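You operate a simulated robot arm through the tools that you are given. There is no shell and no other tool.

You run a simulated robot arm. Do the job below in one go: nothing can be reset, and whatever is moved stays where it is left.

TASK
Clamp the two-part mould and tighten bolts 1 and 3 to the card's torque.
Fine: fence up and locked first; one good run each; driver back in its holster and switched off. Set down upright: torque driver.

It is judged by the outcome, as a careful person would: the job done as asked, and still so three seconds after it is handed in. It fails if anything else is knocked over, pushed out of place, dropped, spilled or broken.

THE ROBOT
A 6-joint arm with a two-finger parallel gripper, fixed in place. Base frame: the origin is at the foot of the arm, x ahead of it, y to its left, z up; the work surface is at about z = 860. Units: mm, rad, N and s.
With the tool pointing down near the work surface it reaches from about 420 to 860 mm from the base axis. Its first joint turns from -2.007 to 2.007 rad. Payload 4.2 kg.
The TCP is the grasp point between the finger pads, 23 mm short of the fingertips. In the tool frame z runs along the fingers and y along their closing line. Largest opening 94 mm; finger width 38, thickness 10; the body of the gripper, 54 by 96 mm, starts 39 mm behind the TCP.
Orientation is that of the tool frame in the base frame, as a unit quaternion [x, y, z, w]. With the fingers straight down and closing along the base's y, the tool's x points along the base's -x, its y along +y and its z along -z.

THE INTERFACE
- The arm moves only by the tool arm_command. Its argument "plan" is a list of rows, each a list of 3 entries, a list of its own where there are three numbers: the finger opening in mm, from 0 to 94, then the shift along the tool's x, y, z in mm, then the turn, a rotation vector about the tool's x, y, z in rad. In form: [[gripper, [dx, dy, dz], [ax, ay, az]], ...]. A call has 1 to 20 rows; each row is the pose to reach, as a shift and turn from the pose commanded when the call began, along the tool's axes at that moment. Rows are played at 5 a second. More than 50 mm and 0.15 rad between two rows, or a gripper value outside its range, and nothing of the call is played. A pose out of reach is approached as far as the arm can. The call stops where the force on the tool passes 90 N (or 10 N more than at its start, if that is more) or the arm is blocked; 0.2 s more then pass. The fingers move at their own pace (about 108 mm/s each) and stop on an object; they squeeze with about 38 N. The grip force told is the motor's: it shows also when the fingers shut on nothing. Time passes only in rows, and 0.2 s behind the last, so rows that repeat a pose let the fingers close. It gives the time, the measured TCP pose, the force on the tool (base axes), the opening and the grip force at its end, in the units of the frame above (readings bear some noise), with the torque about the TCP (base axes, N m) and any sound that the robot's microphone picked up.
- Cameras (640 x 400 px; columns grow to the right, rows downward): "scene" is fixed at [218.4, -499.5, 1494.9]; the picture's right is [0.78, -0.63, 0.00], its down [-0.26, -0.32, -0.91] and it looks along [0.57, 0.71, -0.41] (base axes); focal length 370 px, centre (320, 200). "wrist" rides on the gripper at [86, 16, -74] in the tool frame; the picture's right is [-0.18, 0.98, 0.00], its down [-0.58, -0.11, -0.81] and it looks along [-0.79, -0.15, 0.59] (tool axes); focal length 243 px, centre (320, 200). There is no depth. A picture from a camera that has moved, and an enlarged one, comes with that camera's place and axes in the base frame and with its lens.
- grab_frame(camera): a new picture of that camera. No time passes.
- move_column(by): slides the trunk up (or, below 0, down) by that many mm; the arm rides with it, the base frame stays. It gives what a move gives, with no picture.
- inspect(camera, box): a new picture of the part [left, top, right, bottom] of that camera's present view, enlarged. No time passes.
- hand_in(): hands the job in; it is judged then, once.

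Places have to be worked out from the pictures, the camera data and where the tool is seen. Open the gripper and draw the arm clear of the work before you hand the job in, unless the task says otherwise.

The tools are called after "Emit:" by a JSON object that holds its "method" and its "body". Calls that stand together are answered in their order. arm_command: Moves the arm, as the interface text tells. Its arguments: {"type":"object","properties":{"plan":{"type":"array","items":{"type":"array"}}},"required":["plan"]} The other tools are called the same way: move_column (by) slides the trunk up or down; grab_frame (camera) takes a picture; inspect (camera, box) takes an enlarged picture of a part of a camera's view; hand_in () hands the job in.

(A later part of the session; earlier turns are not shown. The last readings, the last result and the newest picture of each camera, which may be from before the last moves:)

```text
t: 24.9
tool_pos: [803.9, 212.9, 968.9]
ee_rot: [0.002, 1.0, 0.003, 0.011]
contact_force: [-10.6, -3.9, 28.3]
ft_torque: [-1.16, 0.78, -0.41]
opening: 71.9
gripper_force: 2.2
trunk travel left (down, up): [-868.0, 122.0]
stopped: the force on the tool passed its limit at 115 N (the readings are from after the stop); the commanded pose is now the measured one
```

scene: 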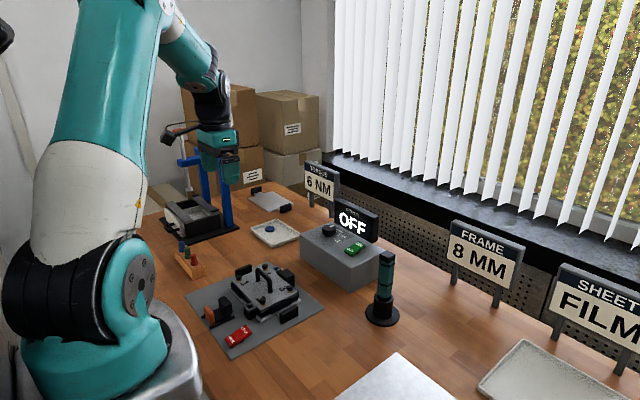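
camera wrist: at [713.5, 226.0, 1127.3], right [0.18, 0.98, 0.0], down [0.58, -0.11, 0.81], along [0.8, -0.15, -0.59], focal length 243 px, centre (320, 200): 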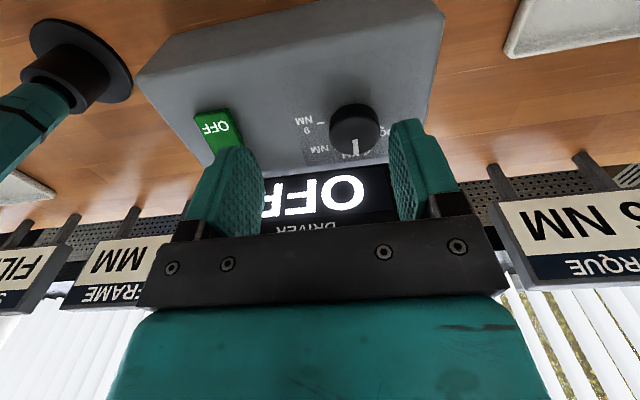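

My first row was 50.2 mm and was refused, so the trunk moved with the fingers still low and they touched the box top; it stopped at once. I lift straight up and inspect.

Emit:
{"method": "arm_command", "body": {"plan": [[72, [0, 0, -20], [0, 0, 0]], [72, [0, 0, -60], [0, 0, 0]], [72, [0, 0, -100], [0, 0, 0]], [72, [0, 0, -100], [0, 0, 0]]]}}

Emit:
{"method": "grab_frame", "body": {"camera": "wrist"}}

Emit:
{"method": "grab_frame", "body": {"camera": "scene"}}

Emit:
{"method": "inspect", "body": {"camera": "scene", "box": [290, 160, 410, 270]}}

```text
t: 25.9
tool_pos: [802.9, 211.6, 1063.6]
ee_rot: [0.0, 1.0, 0.003, 0.007]
contact_force: [0.4, -0.1, 0.3]
ft_torque: [0.03, 0.02, 0.03]
opening: 72.1
gripper_force: 0.0
trunk travel left (down, up): [-868.0, 122.0]
```

```text
taken
camera wrist: at [715.8, 227.5, 1136.5], right [0.18, 0.98, 0.01], down [0.57, -0.11, 0.81], along [0.8, -0.15, -0.58], focal length 243 px, centre (320, 200)
```

wrist: 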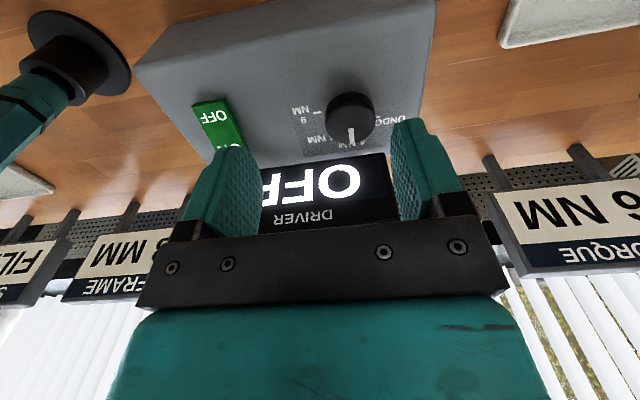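

```text
taken
```

scene: 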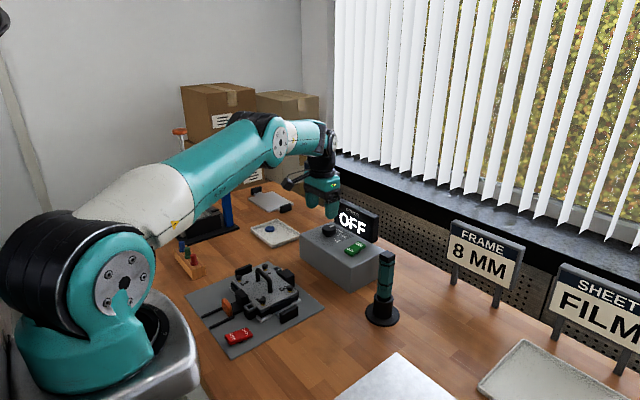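

```text
3.64 times, centred on (350, 215) of scene
camera zoom: at [218.4, -499.5, 1494.9], right [0.78, -0.63, 0.0], down [-0.26, -0.32, -0.91], along [0.57, 0.71, -0.41], focal length 1347 px, centre (211, 146)
```

zoom: 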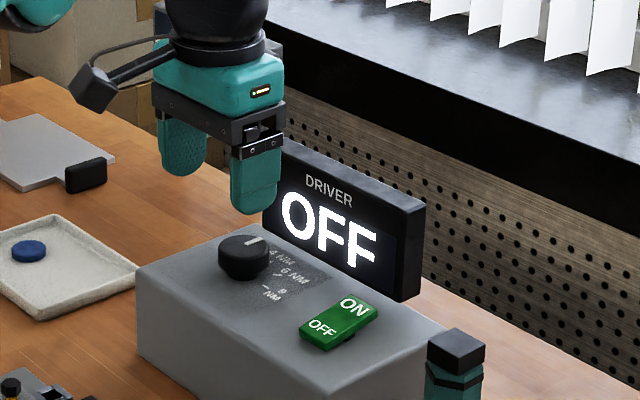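

Nothing on the controller moved; box top is at z≈946, a useful reference. Trunk is now at +18, and I test the reach toward the dial at a safe height (1015).

Emit:
{"method": "arm_command", "body": {"plan": [[72, [-20, 10, 20], [0, 0, 0]], [72, [-39, 20, 48], [0, 0, 0]], [72, [-39, 20, 48], [0, 0, 0]]]}}

```text
t: 26.7
tool_pos: [810.9, 217.5, 1020.1]
ee_rot: [0.0, 1.0, 0.002, 0.008]
contact_force: [0.2, 0.0, -0.7]
ft_torque: [0.02, -0.04, 0.0]
opening: 71.9
gripper_force: 0.0
out of reach, approached as far as the arm can: row 1, 2, 3
trunk travel left (down, up): [-868.0, 122.0]
```

Straight down tops out at about 840 mm, so I tilt the fingers 0.25 rad outward and yaw the tool so the wrist stays in reach over a 45° clockwise turn. First I do this reorientation at a safe spot.

Emit:
{"method": "arm_command", "body": {"plan": [[56, [7, -1, -13], [-0.0142, -0.0615, -0.1129]], [56, [14, -2, -26], [-0.0284, -0.1229, -0.2259]], [56, [20, -3, -38], [-0.0426, -0.1844, -0.3388]], [56, [26, -3, -50], [-0.0568, -0.2458, -0.4517]], [56, [26, -3, -50], [-0.0568, -0.2458, -0.4517]]]}}

Emit:
{"method": "grab_frame", "body": {"camera": "wrist"}}

Emit:
{"method": "inspect", "body": {"camera": "scene", "box": [290, 160, 410, 270]}}

```text
t: 27.9
tool_pos: [781.7, 212.4, 1069.9]
ee_rot: [-0.223, 0.966, 0.028, 0.129]
contact_force: [0.4, 0.4, -0.4]
ft_torque: [-0.01, -0.01, 0.02]
opening: 56.0
gripper_force: 0.1
trunk travel left (down, up): [-868.0, 122.0]
```

```text
taken
camera wrist: at [682.5, 181.5, 1119.5], right [-0.27, 0.96, 0.05], down [0.36, 0.06, 0.93], along [0.89, 0.27, -0.36], focal length 243 px, centre (320, 200)
```

wrist: 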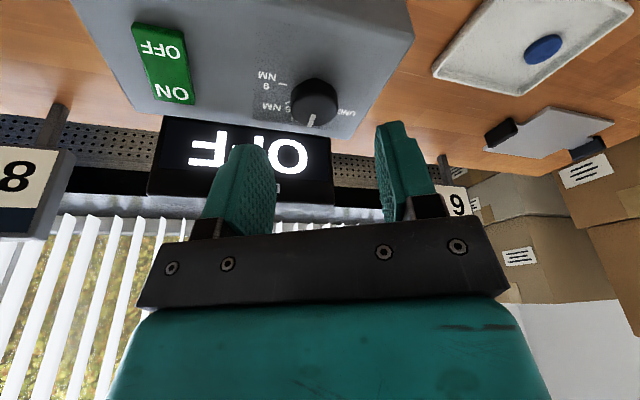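

```text
3.64 times, centred on (350, 215) of scene
camera zoom: at [218.4, -499.5, 1494.9], right [0.78, -0.63, 0.0], down [-0.26, -0.32, -0.91], along [0.57, 0.71, -0.41], focal length 1347 px, centre (211, 146)
```

zoom: 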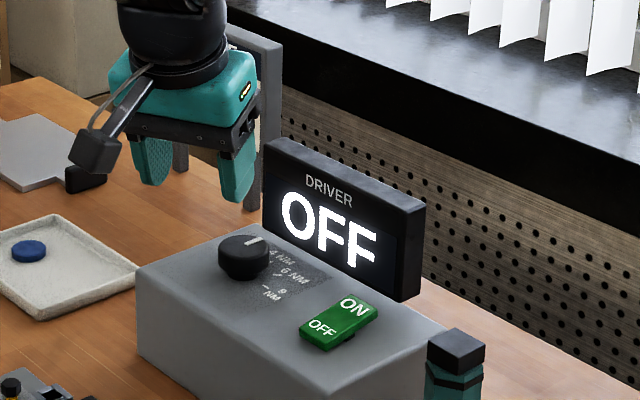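

Emit:
{"method": "inspect", "body": {"camera": "wrist", "box": [240, 50, 400, 150]}}

```text
4.00 times, centred on (320, 100) of wrist
camera zoom: at [682.5, 181.5, 1119.5], right [-0.27, 0.96, 0.05], down [0.36, 0.06, 0.93], along [0.89, 0.27, -0.36], focal length 970 px, centre (320, 600)
```

zoom: 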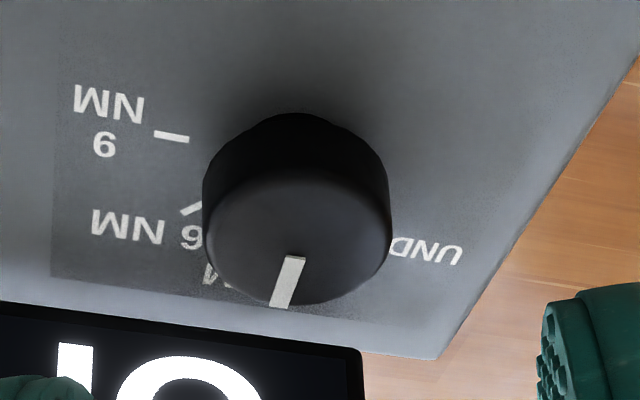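

Dial centre refined to about (843.5, 232), Ø≈41. I move above it at z≈1010 with the tilted tool and look before descending.

Emit:
{"method": "arm_command", "body": {"plan": [[56, [-14, -3, 25], [0, 0, 0]], [56, [-28, -6, 49], [0, 0, 0]], [56, [-42.6, -9, 73.7], [0, 0, 0]], [56, [-42.6, -9, 73.7], [0, 0, 0]]]}}

Emit:
{"method": "inspect", "body": {"camera": "wrist", "box": [200, 40, 440, 230]}}

Emit:
{"method": "inspect", "body": {"camera": "scene", "box": [290, 160, 410, 270]}}

```text
t: 28.9
tool_pos: [839.3, 231.5, 1010.4]
ee_rot: [-0.223, 0.966, 0.028, 0.129]
contact_force: [-0.2, -0.6, 0.2]
ft_torque: [-0.01, 0.01, -0.01]
opening: 56.1
gripper_force: 0.0
trunk travel left (down, up): [-868.0, 122.0]
```

```text
2.11 times, centred on (320, 135) of wrist
camera zoom: at [739.9, 199.4, 1059.6], right [-0.27, 0.96, 0.05], down [0.36, 0.06, 0.93], along [0.89, 0.27, -0.36], focal length 511 px, centre (320, 337)
```

zoom: 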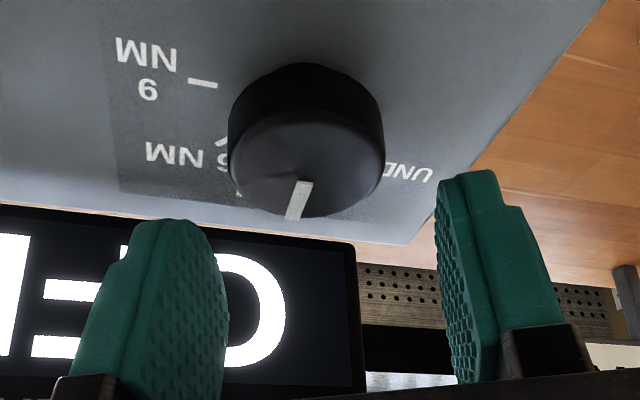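

```text
3.64 times, centred on (350, 215) of scene
camera zoom: at [218.4, -499.5, 1494.9], right [0.78, -0.63, 0.0], down [-0.26, -0.32, -0.91], along [0.57, 0.71, -0.41], focal length 1347 px, centre (211, 146)
```

zoom: 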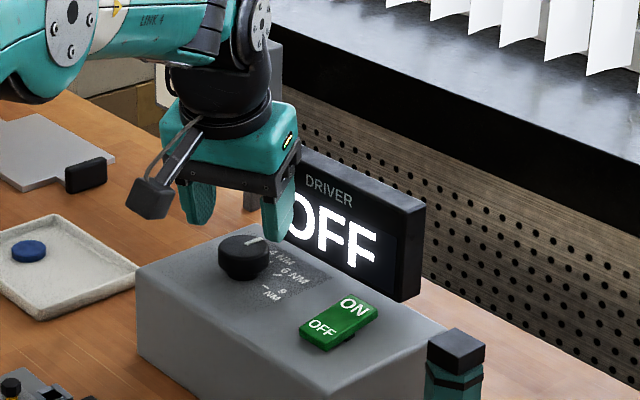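

Reachable, and the knob is nearly centred between the fingers. I descend vertically to z≈976 and watch the force.

Emit:
{"method": "arm_command", "body": {"plan": [[56, [3, -1, 11], [0, 0, 0]], [56, [5.9, -1.5, 22.3], [0, 0, 0]], [56, [8.8, -2, 33.3], [0, 0, 0]], [56, [8.8, -2, 33.3], [0, 0, 0]]]}}

Emit:
{"method": "inspect", "body": {"camera": "wrist", "box": [200, 0, 440, 230]}}

Emit:
{"method": "inspect", "body": {"camera": "scene", "box": [290, 160, 410, 270]}}

```text
t: 29.9
tool_pos: [842.3, 228.0, 977.4]
ee_rot: [-0.224, 0.966, 0.028, 0.129]
contact_force: [0.0, -0.2, 0.2]
ft_torque: [-0.02, -0.03, 0.02]
opening: 56.1
gripper_force: 0.0
trunk travel left (down, up): [-868.0, 122.0]
```

```text
1.74 times, centred on (320, 115) of wrist
camera zoom: at [742.7, 197.8, 1026.6], right [-0.27, 0.96, 0.05], down [0.36, 0.06, 0.93], along [0.89, 0.27, -0.36], focal length 422 px, centre (320, 348)
```

zoom: 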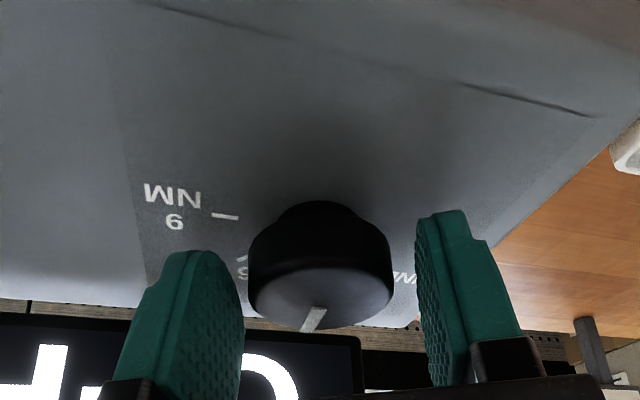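

```text
3.64 times, centred on (350, 215) of scene
camera zoom: at [218.4, -499.5, 1494.9], right [0.78, -0.63, 0.0], down [-0.26, -0.32, -0.91], along [0.57, 0.71, -0.41], focal length 1347 px, centre (211, 146)
```

zoom: 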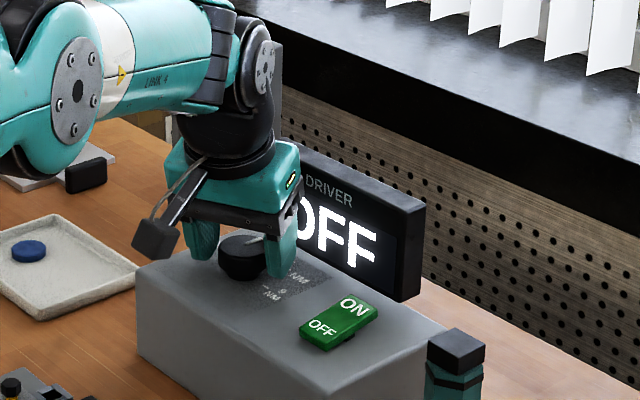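

The fingers straddle the knob freely. I close on it and hold.

Emit:
{"method": "arm_command", "body": {"plan": [[36, [0, 0, 0], [0, 0, 0]], [30, [0, 0, 0], [0, 0, 0]], [30, [0, 0, 0], [0, 0, 0]]]}}

```text
t: 30.7
tool_pos: [842.3, 228.3, 976.5]
ee_rot: [-0.224, 0.966, 0.03, 0.13]
contact_force: [-0.1, 1.0, 0.2]
ft_torque: [0.14, -0.02, 0.0]
opening: 41.6
gripper_force: 45.3
trunk travel left (down, up): [-868.0, 122.0]
```

Gripped at 41.6 mm with little side force. I turn clockwise (seen from above) by 45° about the vertical.

Emit:
{"method": "arm_command", "body": {"plan": [[30, [0, 0, 0], [0.0314, 0, 0.1159]], [30, [0, 0, 0], [0.0628, 0, 0.2318]], [30, [0, 0, 0], [0.0942, 0, 0.3477]], [30, [0, 0, 0], [0.1256, 0, 0.4636]], [30, [0, 0, 0], [0.157, 0, 0.5795]], [30, [0, 0, 0], [0.1884, 0, 0.6954]], [30, [0, 0, 0], [0.2054, 0, 0.7582]], [30, [0, 0, 0], [0.2054, 0, 0.7582]]]}}

Emit:
{"method": "inspect", "body": {"camera": "wrist", "box": [200, 0, 440, 230]}}

Emit:
{"method": "inspect", "body": {"camera": "scene", "box": [290, 160, 410, 270]}}

```text
t: 32.2
tool_pos: [823.5, 233.4, 979.9]
ee_rot: [0.133, 0.982, -0.015, 0.135]
contact_force: [5.8, 34.0, -6.3]
ft_torque: [0.29, 0.13, 0.8]
opening: 45.1
gripper_force: 17.3
out of reach, approached as far as the arm can: row 4, 5, 6, 7
trunk travel left (down, up): [-868.0, 122.0]
stopped in row 7: the arm was blocked; the commanded pose is now the measured one
```

```text
1.74 times, centred on (320, 115) of wrist
camera zoom: at [728.5, 275.9, 1029.3], right [0.43, 0.9, 0.06], down [0.3, -0.2, 0.93], along [0.85, -0.38, -0.36], focal length 422 px, centre (320, 348)
```

zoom: 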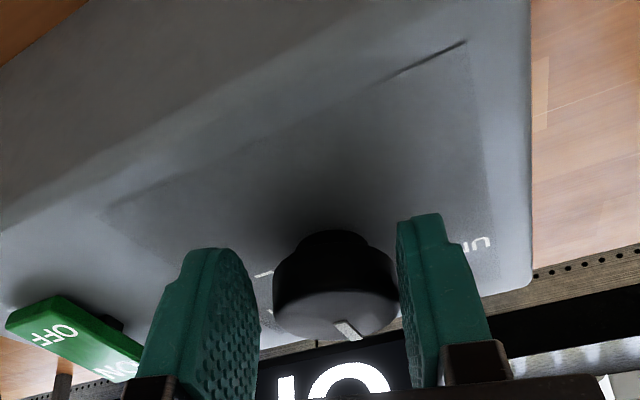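

```text
3.64 times, centred on (350, 215) of scene
camera zoom: at [218.4, -499.5, 1494.9], right [0.78, -0.63, 0.0], down [-0.26, -0.32, -0.91], along [0.57, 0.71, -0.41], focal length 1347 px, centre (211, 146)
```

zoom: 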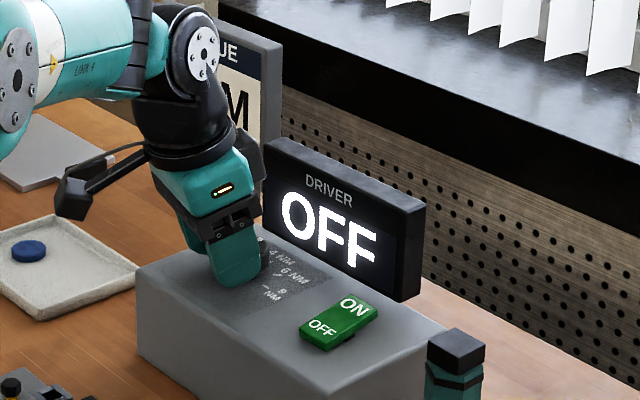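

The later rows ran out of reach and the grip slid along the knob. I open the fingers, then lift straight up and look at where the pointer now stands.

Emit:
{"method": "arm_command", "body": {"plan": [[60, [0, 0, 0], [0, 0, 0]], [64, [0, 0, 0], [0, 0, 0]], [64, [0, 0, 0], [0, 0, 0]]]}}

Emit:
{"method": "arm_command", "body": {"plan": [[64, [-8, 0, -29], [0, 0, 0]], [64, [-16, 0, -58], [0, 0, 0]], [64, [-10, 0, -100], [0, 0, 0]], [64, [-10, 0, -100], [0, 0, 0]]]}}

Emit:
{"method": "inspect", "body": {"camera": "wrist", "box": [200, 40, 440, 230]}}

Emit:
{"method": "inspect", "body": {"camera": "scene", "box": [310, 205, 390, 265]}}

```text
t: 33.0
tool_pos: [824.5, 226.3, 978.9]
ee_rot: [0.14, 0.981, -0.017, 0.133]
contact_force: [-0.1, 0.1, 0.6]
ft_torque: [-0.03, -0.01, -0.01]
opening: 63.9
gripper_force: 0.0
trunk travel left (down, up): [-868.0, 122.0]
```

```text
t: 34.0
tool_pos: [810.5, 228.3, 1078.1]
ee_rot: [0.138, 0.981, -0.017, 0.133]
contact_force: [0.7, -0.5, -0.3]
ft_torque: [0.0, 0.02, -0.01]
opening: 63.8
gripper_force: 0.1
trunk travel left (down, up): [-868.0, 122.0]
```

```text
2.11 times, centred on (320, 135) of wrist
camera zoom: at [715.5, 272.2, 1127.1], right [0.44, 0.89, 0.05], down [0.3, -0.21, 0.93], along [0.84, -0.4, -0.36], focal length 511 px, centre (320, 337)
```

zoom: 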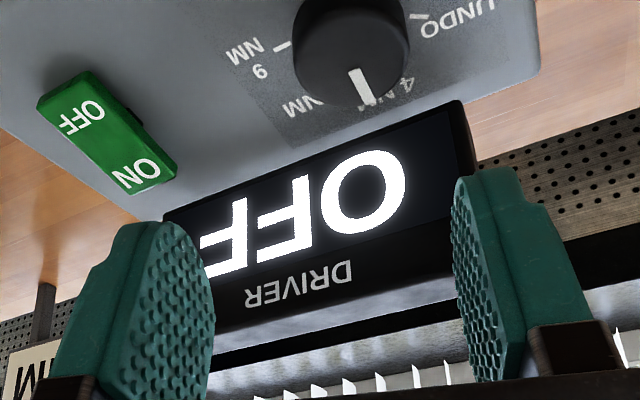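

```text
6.67 times, centred on (350, 235) of scene
camera zoom: at [218.4, -499.5, 1494.9], right [0.78, -0.63, 0.0], down [-0.26, -0.32, -0.91], along [0.57, 0.71, -0.41], focal length 2469 px, centre (120, -33)
```

zoom: 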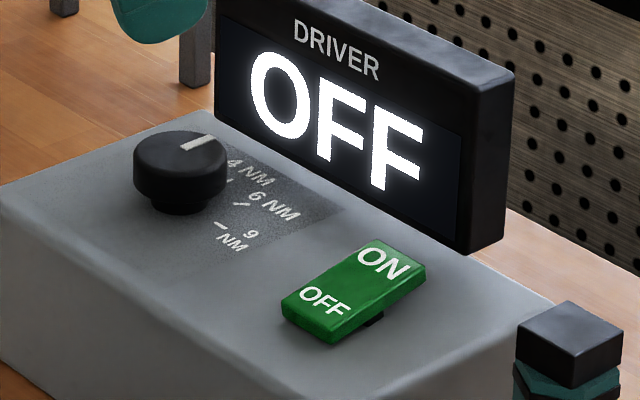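

The knob sprang back to 4, so I need the full turn in one reach. The readings fit a reach that grows as the trunk is lowered, so I rise, restore the starting yaw, and then lower the trunk 150 mm.

Emit:
{"method": "arm_command", "body": {"plan": [[64, [7.2, -10.2, -33.1], [-0.039, 0.0005, -0.1411]], [64, [14.4, -20.5, -66.2], [-0.0779, 0.001, -0.2823]], [64, [21.5, -30.7, -99.3], [-0.1169, 0.0014, -0.4234]], [60, [28.7, -41, -132.4], [-0.1558, 0.0019, -0.5646]], [58, [35.9, -51.2, -165.5], [-0.1948, 0.0024, -0.7057]], [58, [35.9, -51.2, -165.5], [-0.1948, 0.0024, -0.7057]]]}}

```text
t: 35.4
tool_pos: [718.7, 203.4, 1227.5]
ee_rot: [-0.222, 0.966, 0.033, 0.13]
contact_force: [-0.7, 0.8, -1.2]
ft_torque: [0.0, 0.02, -0.01]
opening: 58.0
gripper_force: 0.1
trunk travel left (down, up): [-868.0, 122.0]
```

The tool is at z≈1227, clear of everything; after lowering 150 mm it will be at about 1077, still above the display top (≈1050). I lower the trunk.

Emit:
{"method": "move_column", "body": {"by": -150}}

```text
t: 37.2
tool_pos: [718.4, 201.9, 1076.8]
ee_rot: [-0.221, 0.966, 0.033, 0.131]
contact_force: [0.7, -0.2, 0.8]
ft_torque: [0.01, -0.01, -0.05]
opening: 58.1
gripper_force: 0.1
trunk travel left (down, up): [-718.0, 272.0]
```

Now I approach above the knob again with the lowered trunk.

Emit:
{"method": "arm_command", "body": {"plan": [[58, [-25, -7.1, 23.8], [0, 0, 0]], [58, [-49.9, -14.2, 47.5], [0, 0, 0]], [58, [-74.8, -21.4, 71.2], [0, 0, 0]], [58, [-99.8, -28.5, 95], [0, 0, 0]], [58, [-99.8, -28.5, 95], [0, 0, 0]]]}}

Emit:
{"method": "inspect", "body": {"camera": "wrist", "box": [200, 40, 440, 230]}}

```text
t: 38.4
tool_pos: [842.4, 232.6, 1011.2]
ee_rot: [-0.221, 0.966, 0.033, 0.13]
contact_force: [-0.6, -0.1, -0.1]
ft_torque: [0.0, -0.01, -0.02]
opening: 58.2
gripper_force: 0.1
trunk travel left (down, up): [-718.0, 272.0]
```

```text
2.11 times, centred on (320, 135) of wrist
camera zoom: at [742.7, 201.7, 1061.0], right [-0.27, 0.96, 0.05], down [0.36, 0.05, 0.93], along [0.89, 0.27, -0.36], focal length 511 px, centre (320, 337)
```

zoom: 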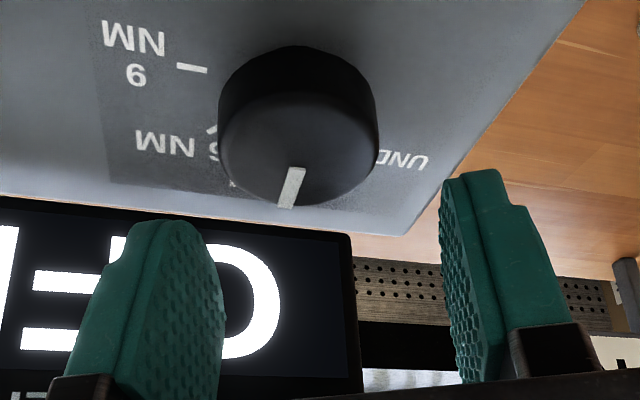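

Before descending I rehearse the 45° turn in the air to confirm it stays in reach here.

Emit:
{"method": "arm_command", "body": {"plan": [[58, [0, 0, 0], [0.0347, -0.0008, 0.1254]], [58, [0, 0, 0], [0.0694, -0.0016, 0.2508]], [58, [0, 0, 0], [0.1041, -0.0023, 0.3762]], [58, [0, 0, 0], [0.1388, -0.0031, 0.5016]], [58, [0, 0, 0], [0.1734, -0.0039, 0.627]], [58, [0, 0, 0], [0.2081, -0.0047, 0.7524]], [58, [0, 0, 0], [0.2264, -0.0051, 0.8183]], [58, [0, 0, 0], [0.2264, -0.0051, 0.8183]]]}}

```text
t: 40.2
tool_pos: [807.7, 230.2, 1002.6]
ee_rot: [0.197, 0.971, -0.024, 0.133]
contact_force: [0.4, 0.3, -0.1]
ft_torque: [0.0, 0.01, -0.01]
opening: 58.1
gripper_force: 0.0
out of reach, approached as far as the arm can: row 4, 5, 6, 7, 8
trunk travel left (down, up): [-718.0, 272.0]
```

The limit depends on the direction of the tilt, so I'll keep one tilt direction (known reachable) and turn only about the tool's own axis. I reorient above the knob for that.

Emit:
{"method": "arm_command", "body": {"plan": [[58, [0, 0, -8], [-0.0217, -0.0021, -0.1468]], [58, [-6, 3, -8], [-0.0434, -0.0043, -0.2936]], [58, [-12, 6, -7], [-0.0651, -0.0064, -0.4404]], [58, [-18, 8, -5], [-0.0867, -0.0085, -0.5872]], [58, [-24, 11, -3], [-0.1084, -0.0107, -0.734]], [58, [-30, 13.7, -1.3], [-0.1301, -0.0128, -0.8808]], [58, [-30, 13.7, -1.3], [-0.1301, -0.0128, -0.8808]]]}}

```text
t: 41.8
tool_pos: [840.5, 232.0, 1012.0]
ee_rot: [-0.246, 0.96, -0.018, 0.129]
contact_force: [-0.3, -0.9, 0.5]
ft_torque: [-0.01, -0.02, 0.03]
opening: 58.0
gripper_force: 0.0
trunk travel left (down, up): [-718.0, 272.0]
```

In reach. I rehearse the turn about the tool axis in the air, to +0.80 rad.

Emit:
{"method": "arm_command", "body": {"plan": [[58, [0, 0, 0], [0, 0, 0.14]], [58, [0, 0, 0], [0, 0, 0.28]], [58, [0, 0, 0], [0, 0, 0.42]], [58, [0, 0, 0], [0, 0, 0.56]], [58, [0, 0, 0], [0, 0, 0.7]], [58, [0, 0, 0], [0, 0, 0.82]], [58, [0, 0, 0], [0, 0, 0.82]]]}}

```text
t: 43.4
tool_pos: [839.7, 232.2, 1014.0]
ee_rot: [0.16, 0.979, 0.034, 0.125]
contact_force: [0.3, -0.3, 0.9]
ft_torque: [0.02, -0.03, -0.04]
opening: 57.8
gripper_force: 0.1
trunk travel left (down, up): [-718.0, 272.0]
```

The turn stays in reach. I go back to the start yaw.

Emit:
{"method": "arm_command", "body": {"plan": [[58, [0, 0, 0], [0, 0, -0.14]], [58, [0, 0, 0], [0, 0, -0.28]], [58, [0, 0, 0], [0, 0, -0.42]], [58, [0, 0, 0], [0, 0, -0.56]], [58, [0, 0, 0], [0, 0, -0.7]], [58, [0, 0, 0], [0, 0, -0.82]], [58, [0, 0, 0], [0, 0, -0.82]]]}}

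Emit:
{"method": "inspect", "body": {"camera": "wrist", "box": [200, 30, 440, 230]}}

```text
t: 45.0
tool_pos: [840.1, 231.8, 1014.0]
ee_rot: [-0.246, 0.961, -0.019, 0.128]
contact_force: [0.2, 0.3, -0.5]
ft_torque: [0.01, -0.03, -0.01]
opening: 58.1
gripper_force: 0.0
trunk travel left (down, up): [-718.0, 272.0]
```

```text
2.00 times, centred on (320, 130) of wrist
camera zoom: at [740.9, 202.3, 1063.9], right [-0.3, 0.95, -0.05], down [0.34, 0.16, 0.93], along [0.89, 0.26, -0.37], focal length 485 px, centre (320, 340)
```

zoom: 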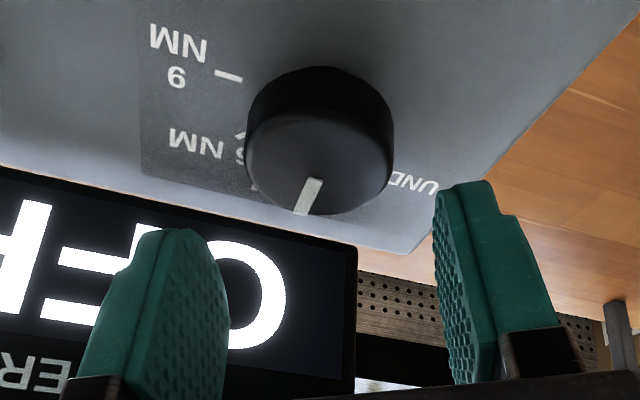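

The knob sits centred; I descend vertically 38 mm around it.

Emit:
{"method": "arm_command", "body": {"plan": [[58, [2.5, 0.7, 12.2], [0, 0, 0]], [58, [5, 1.4, 24.4], [0, 0, 0]], [58, [7.6, 2.1, 36.6], [0, 0, 0]], [58, [7.6, 2.1, 36.6], [0, 0, 0]]]}}

Emit:
{"method": "arm_command", "body": {"plan": [[40, [0, 0, 0], [0, 0, 0]], [28, [0, 0, 0], [0, 0, 0]], [28, [0, 0, 0], [0, 0, 0]]]}}

Emit:
{"method": "inspect", "body": {"camera": "wrist", "box": [200, 30, 440, 230]}}

```text
t: 46.0
tool_pos: [843.0, 231.0, 976.6]
ee_rot: [-0.245, 0.961, -0.018, 0.128]
contact_force: [-0.1, 0.0, -0.8]
ft_torque: [0.01, 0.02, -0.02]
opening: 57.9
gripper_force: 0.1
trunk travel left (down, up): [-718.0, 272.0]
```

```text
t: 46.8
tool_pos: [842.7, 231.1, 977.5]
ee_rot: [-0.244, 0.961, -0.018, 0.128]
contact_force: [4.3, -4.4, 0.5]
ft_torque: [0.44, 0.08, 0.01]
opening: 42.7
gripper_force: 45.3
trunk travel left (down, up): [-718.0, 272.0]
```

```text
2.00 times, centred on (320, 130) of wrist
camera zoom: at [743.9, 201.7, 1027.2], right [-0.3, 0.95, -0.05], down [0.34, 0.16, 0.93], along [0.89, 0.26, -0.37], focal length 485 px, centre (320, 340)
```

zoom: 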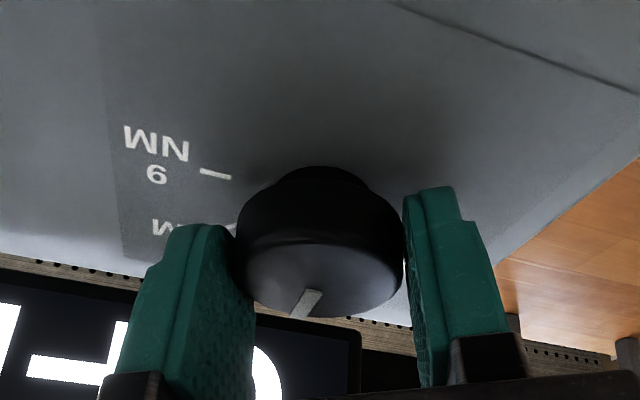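

Gripped (42.7 mm). I turn the first part about the tool axis and check that the pointer follows.

Emit:
{"method": "arm_command", "body": {"plan": [[28, [0, 0, 0], [0, 0, 0.12]], [28, [0, 0, 0], [0, 0, 0.24]], [28, [0, 0, 0], [0, 0, 0.36]], [28, [0, 0, 0], [0, 0, 0.45]]]}}

Emit:
{"method": "inspect", "body": {"camera": "wrist", "box": [200, 30, 440, 230]}}

```text
t: 47.8
tool_pos: [842.9, 229.1, 977.6]
ee_rot: [-0.023, 0.991, 0.01, 0.128]
contact_force: [9.1, -7.3, 3.8]
ft_torque: [-1.28, -0.29, -0.05]
opening: 41.7
gripper_force: 45.0
trunk travel left (down, up): [-718.0, 272.0]
```

```text
2.00 times, centred on (320, 130) of wrist
camera zoom: at [740.3, 240.0, 1027.2], right [0.13, 0.99, 0.06], down [0.36, -0.11, 0.93], along [0.92, -0.1, -0.37], focal length 485 px, centre (320, 340)
```

zoom: 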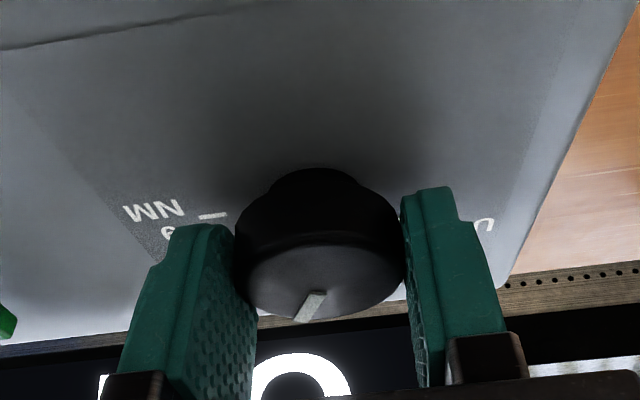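

The pointer moves with the gripper. I finish the turn to about 45° total.

Emit:
{"method": "arm_command", "body": {"plan": [[28, [0, 0, 0], [0, 0, 0.12]], [28, [0, 0, 0], [0, 0, 0.24]], [28, [0, 0, 0], [0, 0, 0.34]], [28, [0, 0, 0], [0, 0, 0.34]]]}}

Emit:
{"method": "inspect", "body": {"camera": "wrist", "box": [200, 30, 440, 230]}}

Emit:
{"method": "inspect", "body": {"camera": "scene", "box": [290, 160, 410, 270]}}

```text
t: 48.8
tool_pos: [843.0, 229.1, 975.5]
ee_rot: [0.145, 0.981, 0.033, 0.125]
contact_force: [0.5, -14.3, 4.5]
ft_torque: [-0.62, 0.07, -0.05]
opening: 42.7
gripper_force: 45.3
trunk travel left (down, up): [-718.0, 272.0]
```

```text
2.00 times, centred on (320, 130) of wrist
camera zoom: at [748.7, 268.0, 1030.1], right [0.44, 0.89, 0.14], down [0.3, -0.3, 0.91], along [0.84, -0.36, -0.4], focal length 485 px, centre (320, 340)
```

zoom: 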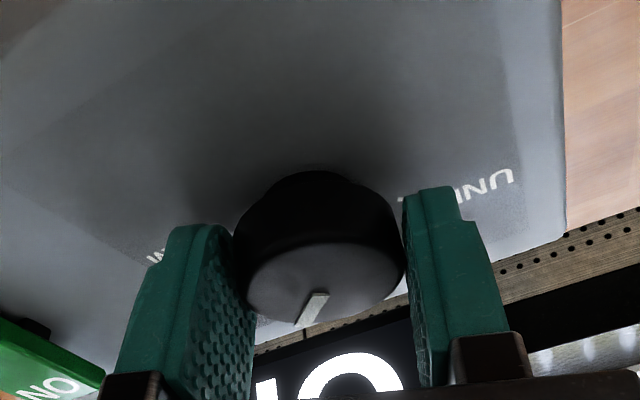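

```text
3.64 times, centred on (350, 215) of scene
camera zoom: at [218.4, -499.5, 1494.9], right [0.78, -0.63, 0.0], down [-0.26, -0.32, -0.91], along [0.57, 0.71, -0.41], focal length 1347 px, centre (211, 146)
```

zoom: 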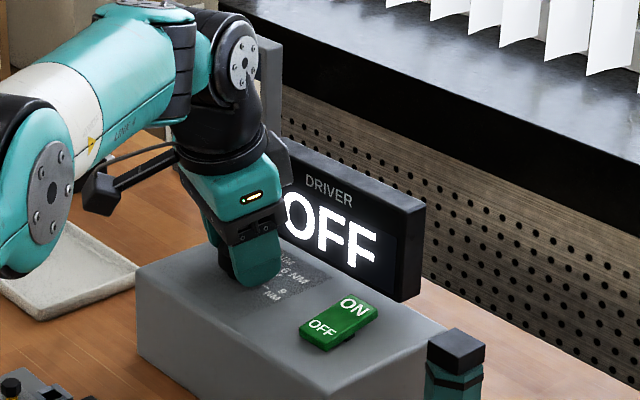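

The knob followed the whole turn. I release, lift straight up, and check the pointer.

Emit:
{"method": "arm_command", "body": {"plan": [[58, [0, 0, 0], [0, 0, 0]], [62, [0, 0, 0], [0, 0, 0]], [62, [0, 0, 0], [0, 0, 0]]]}}

Emit:
{"method": "inspect", "body": {"camera": "wrist", "box": [200, 30, 440, 230]}}

```text
t: 49.6
tool_pos: [842.8, 231.1, 976.5]
ee_rot: [0.143, 0.981, 0.033, 0.126]
contact_force: [-0.5, 0.7, 0.3]
ft_torque: [-0.02, 0.03, -0.02]
opening: 61.9
gripper_force: 0.1
trunk travel left (down, up): [-718.0, 272.0]
```

```text
2.00 times, centred on (320, 130) of wrist
camera zoom: at [748.4, 269.6, 1030.0], right [0.44, 0.89, 0.14], down [0.3, -0.29, 0.91], along [0.85, -0.35, -0.4], focal length 485 px, centre (320, 340)
```

zoom: 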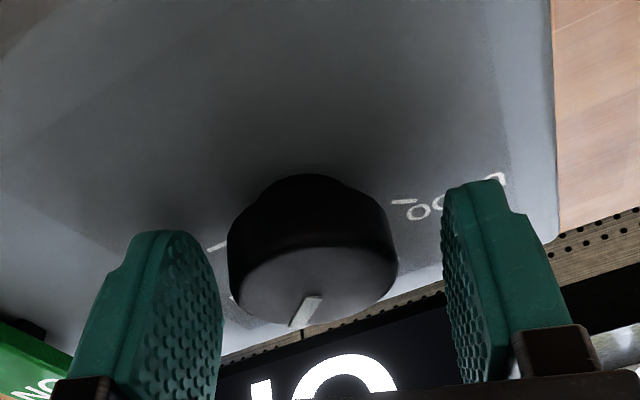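

Emit:
{"method": "arm_command", "body": {"plan": [[62, [-7.1, 3, -29], [0, 0, 0]], [62, [-14.3, 6, -58], [0, 0, 0]], [62, [-21.4, 9.1, -87], [0, 0, 0]], [62, [-5, 5, -110], [0, 0, 0]], [62, [-5, 5, -110], [0, 0, 0]]]}}

Emit:
{"method": "inspect", "body": {"camera": "scene", "box": [310, 205, 390, 265]}}

Emit:
{"method": "grab_frame", "body": {"camera": "wrist"}}

```text
t: 50.8
tool_pos: [819.8, 229.8, 1084.2]
ee_rot: [0.143, 0.981, 0.033, 0.125]
contact_force: [0.5, -0.1, -0.2]
ft_torque: [0.02, -0.02, -0.04]
opening: 61.8
gripper_force: 0.1
out of reach, approached as far as the arm can: row 2, 3
trunk travel left (down, up): [-718.0, 272.0]
```

```text
6.67 times, centred on (350, 235) of scene
camera zoom: at [218.4, -499.5, 1494.9], right [0.78, -0.63, 0.0], down [-0.26, -0.32, -0.91], along [0.57, 0.71, -0.41], focal length 2469 px, centre (120, -33)
```

zoom: 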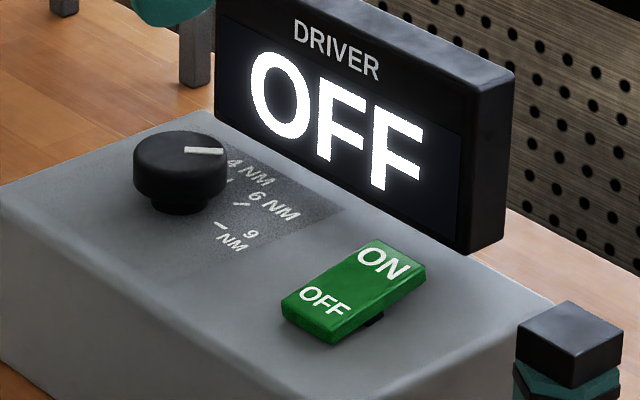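

```text
taken
camera wrist: at [725.5, 268.5, 1137.4], right [0.44, 0.89, 0.14], down [0.3, -0.3, 0.91], along [0.84, -0.36, -0.4], focal length 243 px, centre (320, 200)
```

wrist: 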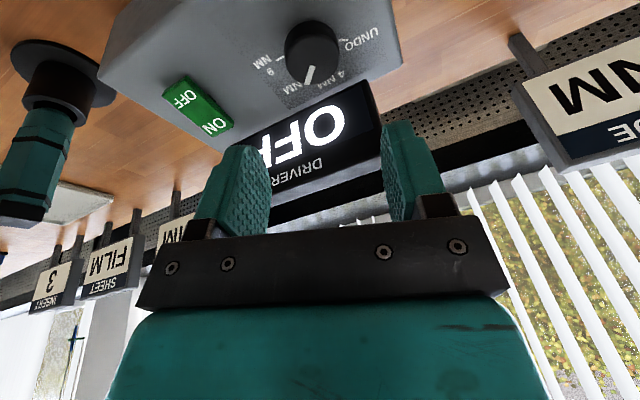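

Emit:
{"method": "inspect", "body": {"camera": "wrist", "box": [240, 10, 400, 110]}}

```text
4.00 times, centred on (320, 60) of wrist
camera zoom: at [725.5, 268.5, 1137.4], right [0.44, 0.89, 0.14], down [0.3, -0.3, 0.91], along [0.84, -0.36, -0.4], focal length 970 px, centre (320, 760)
```

zoom: 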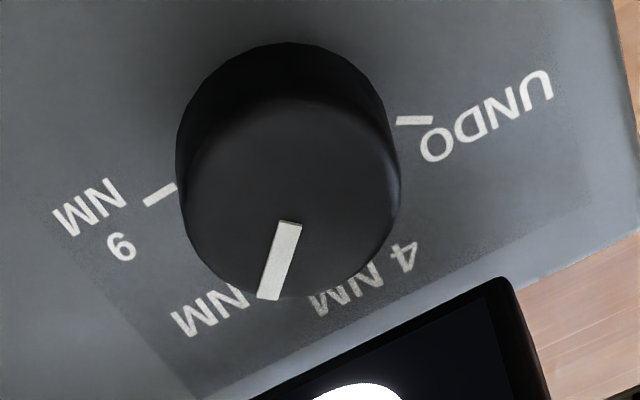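

The pointer now reads about 43° clockwise, at the 6 NM mark. Next the ON end of the rocker, which I place at about (861, 120, 960); I swing over in the air with fingers closing and untwist the wrist.

Emit:
{"method": "arm_command", "body": {"plan": [[40, [-2.2, -28, 2.5], [0, 0, -0.105]], [20, [-4.4, -56, 5], [0, 0, -0.21]], [0, [-6.6, -84, 7.5], [0, 0, -0.315]], [0, [-8.9, -112.4, 10.1], [0, 0, -0.42]], [0, [-8.9, -112.4, 10.1], [0, 0, -0.42]]]}}

Emit:
{"method": "grab_frame", "body": {"camera": "wrist"}}

Emit:
{"method": "inspect", "body": {"camera": "scene", "box": [310, 170, 420, 270]}}

```text
t: 52.0
tool_pos: [812.4, 125.9, 1085.0]
ee_rot: [-0.063, 0.99, 0.0, 0.122]
contact_force: [-0.6, -0.4, 0.8]
ft_torque: [0.03, 0.03, -0.01]
opening: 0.0
gripper_force: 37.9
out of reach, approached as far as the arm can: row 3, 4, 5
trunk travel left (down, up): [-718.0, 272.0]
```

```text
taken
camera wrist: at [708.1, 130.0, 1138.2], right [0.05, 1.0, 0.03], down [0.38, -0.05, 0.92], along [0.92, -0.04, -0.38], focal length 243 px, centre (320, 200)
```

wrist: 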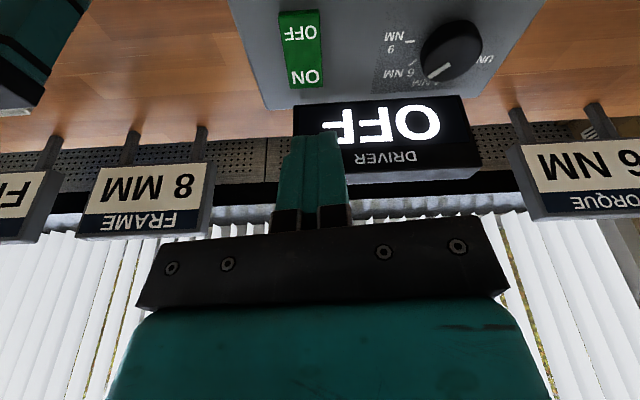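

```text
4.00 times, centred on (365, 220) of scene
camera zoom: at [218.4, -499.5, 1494.9], right [0.78, -0.63, 0.0], down [-0.26, -0.32, -0.91], along [0.57, 0.71, -0.41], focal length 1482 px, centre (140, 120)
```

zoom: 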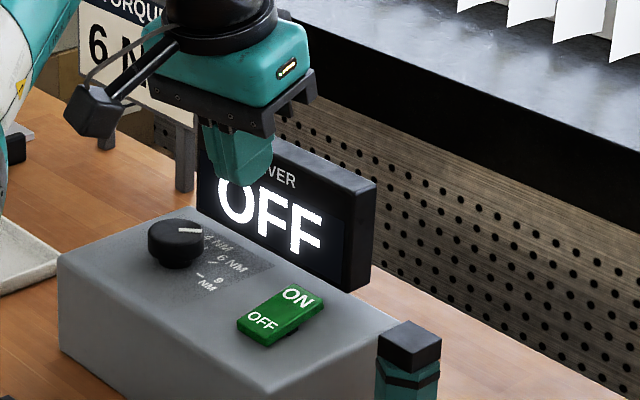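

The rocker is ahead: ON at about (861, 118), OFF at (826, 118), and the display stands clear behind at x≈900+. I descend toward a point just above ON.

Emit:
{"method": "arm_command", "body": {"plan": [[0, [-4, -4, 28], [0, 0, 0]], [0, [-12, -8, 57], [0, 0, 0]], [0, [-25.1, -12.4, 85.8], [0, 0, 0]], [0, [-25.1, -12.4, 85.8], [0, 0, 0]]]}}

Emit:
{"method": "grab_frame", "body": {"camera": "wrist"}}

Emit:
{"method": "inspect", "body": {"camera": "scene", "box": [310, 170, 420, 270]}}

```text
t: 52.7
tool_pos: [866.1, 136.2, 1049.1]
ee_rot: [-0.058, 0.991, 0.011, 0.12]
contact_force: [-90.1, -32.6, 37.8]
ft_torque: [-0.54, 0.75, -0.8]
opening: 0.0
gripper_force: 37.9
out of reach, approached as far as the arm can: row 1, 2, 3
trunk travel left (down, up): [-718.0, 272.0]
stopped in row 3: the force on the tool passed its limit at 134 N (the readings are from after the stop); the commanded pose is now the measured one
```

```text
taken
camera wrist: at [763.8, 139.5, 1101.0], right [0.06, 1.0, 0.05], down [0.38, -0.07, 0.92], along [0.92, -0.04, -0.39], focal length 243 px, centre (320, 200)
```

wrist: 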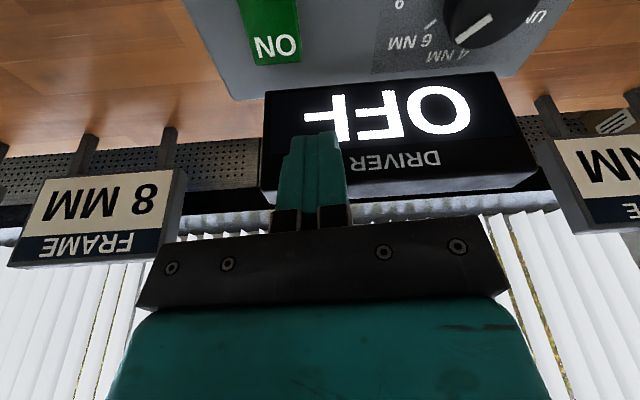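

```text
4.00 times, centred on (365, 220) of scene
camera zoom: at [218.4, -499.5, 1494.9], right [0.78, -0.63, 0.0], down [-0.26, -0.32, -0.91], along [0.57, 0.71, -0.41], focal length 1482 px, centre (140, 120)
```

zoom: 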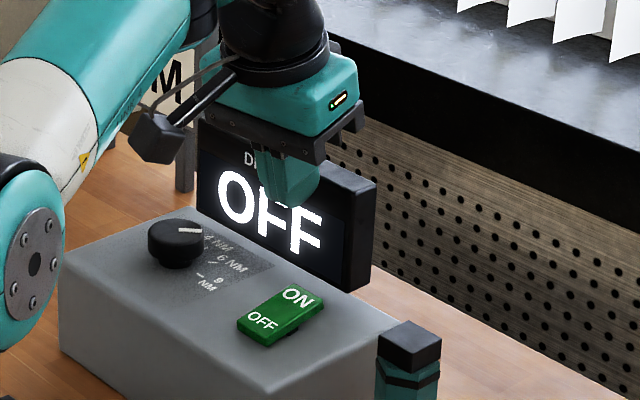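

The fingers ran into the display front because the near-limit solution bulged outward. I back straight off in −x immediately and inspect.

Emit:
{"method": "arm_command", "body": {"plan": [[0, [19, 0, -5], [0, 0, 0]], [0, [48, 0, -12], [0, 0, 0]], [0, [90, 0, -23], [0, 0, 0]], [0, [130, 0, -33], [0, 0, 0]], [0, [130, 0, -33], [0, 0, 0]]]}}

Emit:
{"method": "grab_frame", "body": {"camera": "wrist"}}

Emit:
{"method": "grab_frame", "body": {"camera": "scene"}}

Emit:
{"method": "inspect", "body": {"camera": "scene", "box": [310, 205, 390, 265]}}

```text
t: 53.9
tool_pos: [804.5, 143.5, 1085.0]
ee_rot: [-0.062, 0.991, 0.004, 0.119]
contact_force: [1.0, -0.9, -0.1]
ft_torque: [-0.01, 0.01, 0.02]
opening: 0.0
gripper_force: 37.9
out of reach, approached as far as the arm can: row 1, 2, 3, 4, 5
trunk travel left (down, up): [-718.0, 272.0]
```

```text
taken
camera wrist: at [701.5, 146.2, 1136.8], right [0.05, 1.0, 0.04], down [0.38, -0.06, 0.92], along [0.92, -0.04, -0.39], focal length 243 px, centre (320, 200)
```

wrist: 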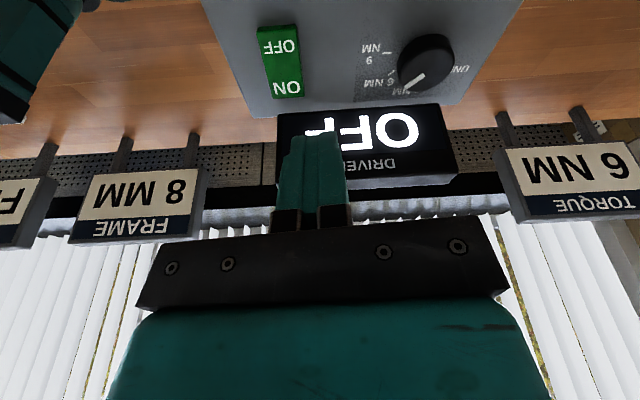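

```text
taken
```

scene: 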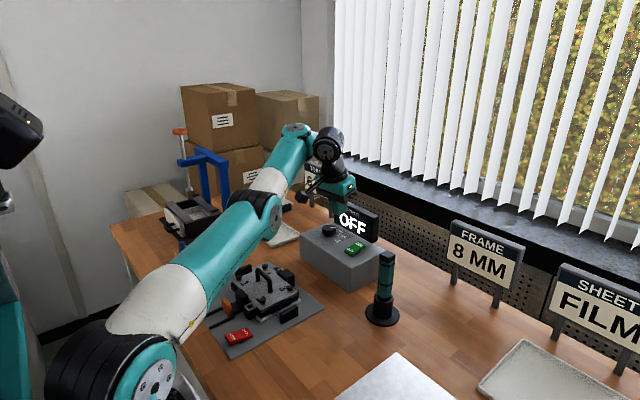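

```text
6.67 times, centred on (350, 235) of scene
camera zoom: at [218.4, -499.5, 1494.9], right [0.78, -0.63, 0.0], down [-0.26, -0.32, -0.91], along [0.57, 0.71, -0.41], focal length 2469 px, centre (120, -33)
```

zoom: 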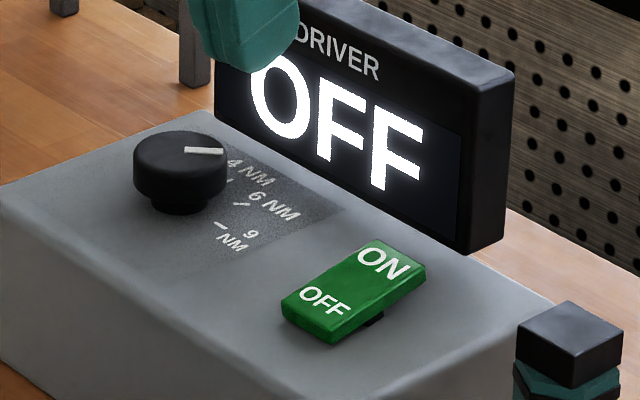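

The display did not shift. The low trunk pushes the wrist to a joint limit, so I raise the trunk back by 150 mm before going on.

Emit:
{"method": "move_column", "body": {"by": 150}}

```text
t: 55.7
tool_pos: [803.8, 142.1, 1234.2]
ee_rot: [-0.062, 0.991, 0.005, 0.119]
contact_force: [-0.3, -0.7, 0.7]
ft_torque: [-0.01, -0.03, 0.0]
opening: 0.0
gripper_force: 37.7
trunk travel left (down, up): [-868.0, 122.0]
```

I come in at moderate height to (770, 118, 1090), watching for any reach flag.

Emit:
{"method": "arm_command", "body": {"plan": [[0, [17.4, -4.8, 32.8], [0, 0, 0]], [0, [34.8, -9.5, 65.7], [0, 0, 0]], [0, [52.2, -14.3, 98.5], [0, 0, 0]], [0, [69.6, -19, 131.4], [0, 0, 0]], [0, [69.6, -19, 131.4], [0, 0, 0]]]}}

```text
t: 56.9
tool_pos: [798.9, 142.8, 1180.3]
ee_rot: [-0.059, 0.995, -0.019, 0.082]
contact_force: [0.2, -1.6, 0.1]
ft_torque: [0.01, 0.0, 0.0]
opening: 0.0
gripper_force: 37.8
out of reach, approached as far as the arm can: row 1, 2, 3, 4, 5
trunk travel left (down, up): [-868.0, 122.0]
```

Emit:
{"method": "grab_frame", "body": {"camera": "scene"}}

```text
taken
```

scene: 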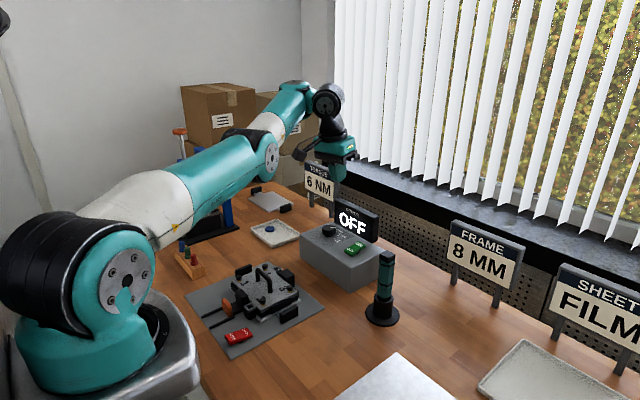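

The picture shows the elbow has flipped below the shoulder–wrist line, which explains the odd limits. I'll straighten the arm outward at this height (above the display and signs) and then bring it back with the elbow up.

Emit:
{"method": "arm_command", "body": {"plan": [[0, [-20, 1.5, 3.2], [0, 0, 0]], [0, [-40, 2.9, 6.4], [0, 0, 0]], [0, [-60, 4.4, 9.6], [0, 0, 0]], [0, [-80, 5.8, 12.8], [0, 0, 0]], [0, [-80, 5.8, 12.8], [0, 0, 0]]]}}

Emit:
{"method": "grab_frame", "body": {"camera": "scene"}}

```text
t: 58.1
tool_pos: [855.8, 153.8, 1179.8]
ee_rot: [-0.06, 0.995, -0.019, 0.083]
contact_force: [0.6, 0.5, 0.0]
ft_torque: [-0.01, 0.01, 0.0]
opening: 0.0
gripper_force: 38.0
out of reach, approached as far as the arm can: row 3, 4, 5
trunk travel left (down, up): [-868.0, 122.0]
```

```text
taken
```

scene: 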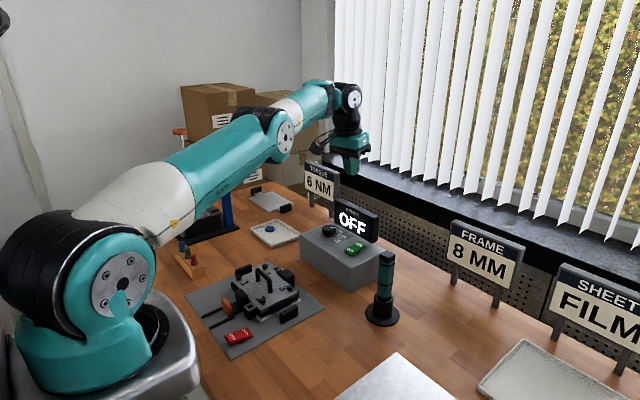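

The arm is now straight. I pitch the tool inward while drawing the wrist down and in, which should bend the elbow upward.

Emit:
{"method": "arm_command", "body": {"plan": [[0, [25.2, -2.1, 18.6], [0.0186, 0.1384, -0.0097]], [0, [52.8, -4.7, 33.7], [0.0371, 0.2768, -0.0193]], [0, [68.4, -5.8, 47.6], [0.0398, 0.2966, -0.0207]], [0, [93.4, -8.1, 62.3], [0.0398, 0.2966, -0.0207]], [0, [93.4, -8.1, 62.3], [0.0398, 0.2966, -0.0207]]]}}

Emit:
{"method": "grab_frame", "body": {"camera": "scene"}}

```text
t: 59.3
tool_pos: [776.5, 133.2, 1101.4]
ee_rot: [-0.064, 0.995, -0.049, -0.064]
contact_force: [-0.2, 0.0, 0.4]
ft_torque: [0.01, 0.01, 0.01]
opening: 0.0
gripper_force: 37.5
out of reach, approached as far as the arm can: row 2
trunk travel left (down, up): [-868.0, 122.0]
```

```text
taken
```

scene: 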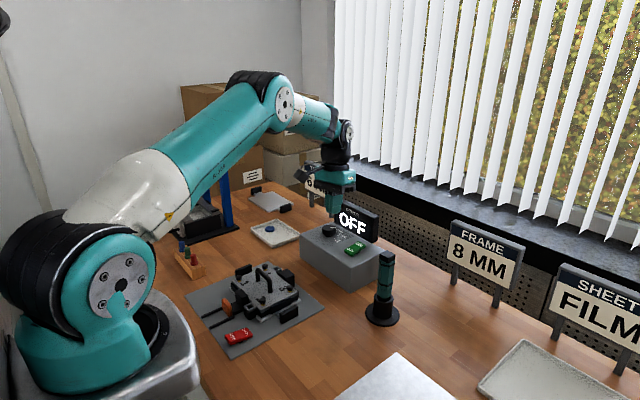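

The elbow is up again. I tilt back to 0.26 rad outward and move to a hold point at about (800, 122, 1055), well inside reach.

Emit:
{"method": "arm_command", "body": {"plan": [[0, [-9, -3, 14], [-0.0301, -0.1315, 0]], [0, [-18, -6, 29], [-0.0603, -0.263, 0]], [0, [-28, -10, 44.2], [-0.0904, -0.3945, 0]], [0, [-28, -10, 44.2], [-0.0904, -0.3945, 0]]]}}

Emit:
{"method": "grab_frame", "body": {"camera": "wrist"}}

```text
t: 60.3
tool_pos: [798.9, 121.7, 1057.6]
ee_rot: [-0.071, 0.989, 0.009, 0.129]
contact_force: [0.4, 0.5, -0.1]
ft_torque: [0.02, 0.01, 0.0]
opening: 0.1
gripper_force: 37.9
trunk travel left (down, up): [-868.0, 122.0]
```

```text
taken
camera wrist: at [695.6, 123.1, 1106.3], right [0.04, 1.0, 0.05], down [0.37, -0.06, 0.93], along [0.93, -0.02, -0.37], focal length 243 px, centre (320, 200)
```

wrist: 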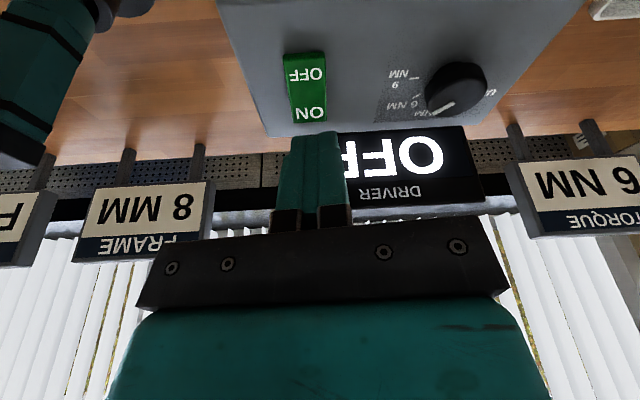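

No reach flags now. The rocker spans x≈810–873 at y≈115, so ON is near x=860. I move to just above ON, keeping clear of the display.

Emit:
{"method": "arm_command", "body": {"plan": [[0, [-10, -5, 20], [0, 0, 0]], [0, [-26, -10, 41], [0, 0, 0]], [0, [-42.4, -14.4, 60.5], [0, 0, 0]], [0, [-42.4, -14.4, 60.5], [0, 0, 0]]]}}

Emit:
{"method": "inspect", "body": {"camera": "wrist", "box": [220, 20, 420, 220]}}

Emit:
{"method": "inspect", "body": {"camera": "scene", "box": [310, 170, 420, 270]}}

```text
t: 61.3
tool_pos: [856.1, 115.6, 1011.9]
ee_rot: [-0.07, 0.989, 0.01, 0.129]
contact_force: [-0.2, 0.6, -0.3]
ft_torque: [-0.02, -0.01, -0.01]
opening: 0.0
gripper_force: 37.8
trunk travel left (down, up): [-868.0, 122.0]
```

```text
2.00 times, centred on (320, 120) of wrist
camera zoom: at [753.1, 117.3, 1062.0], right [0.04, 1.0, 0.05], down [0.37, -0.06, 0.93], along [0.93, -0.02, -0.37], focal length 485 px, centre (320, 360)
```

zoom: 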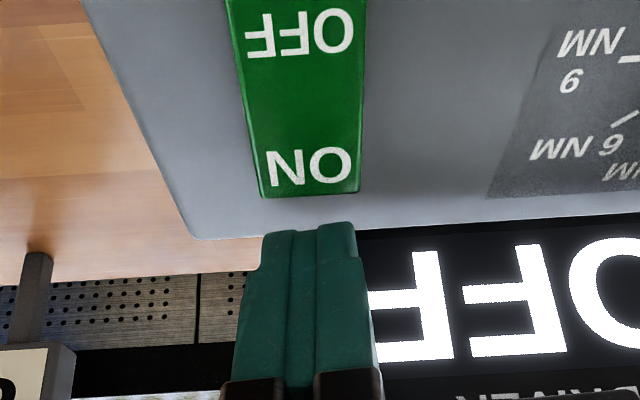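

```text
4.00 times, centred on (365, 220) of scene
camera zoom: at [218.4, -499.5, 1494.9], right [0.78, -0.63, 0.0], down [-0.26, -0.32, -0.91], along [0.57, 0.71, -0.41], focal length 1482 px, centre (140, 120)
```

zoom: 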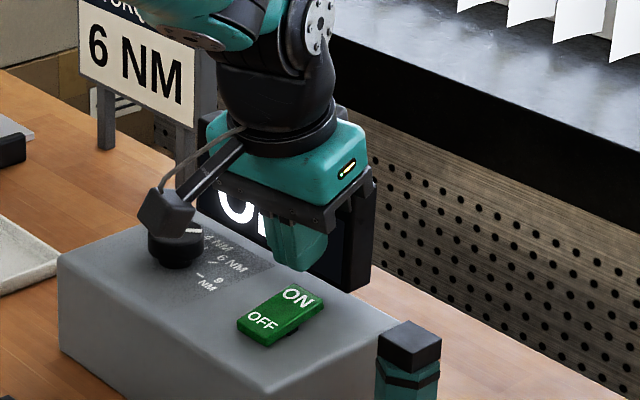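

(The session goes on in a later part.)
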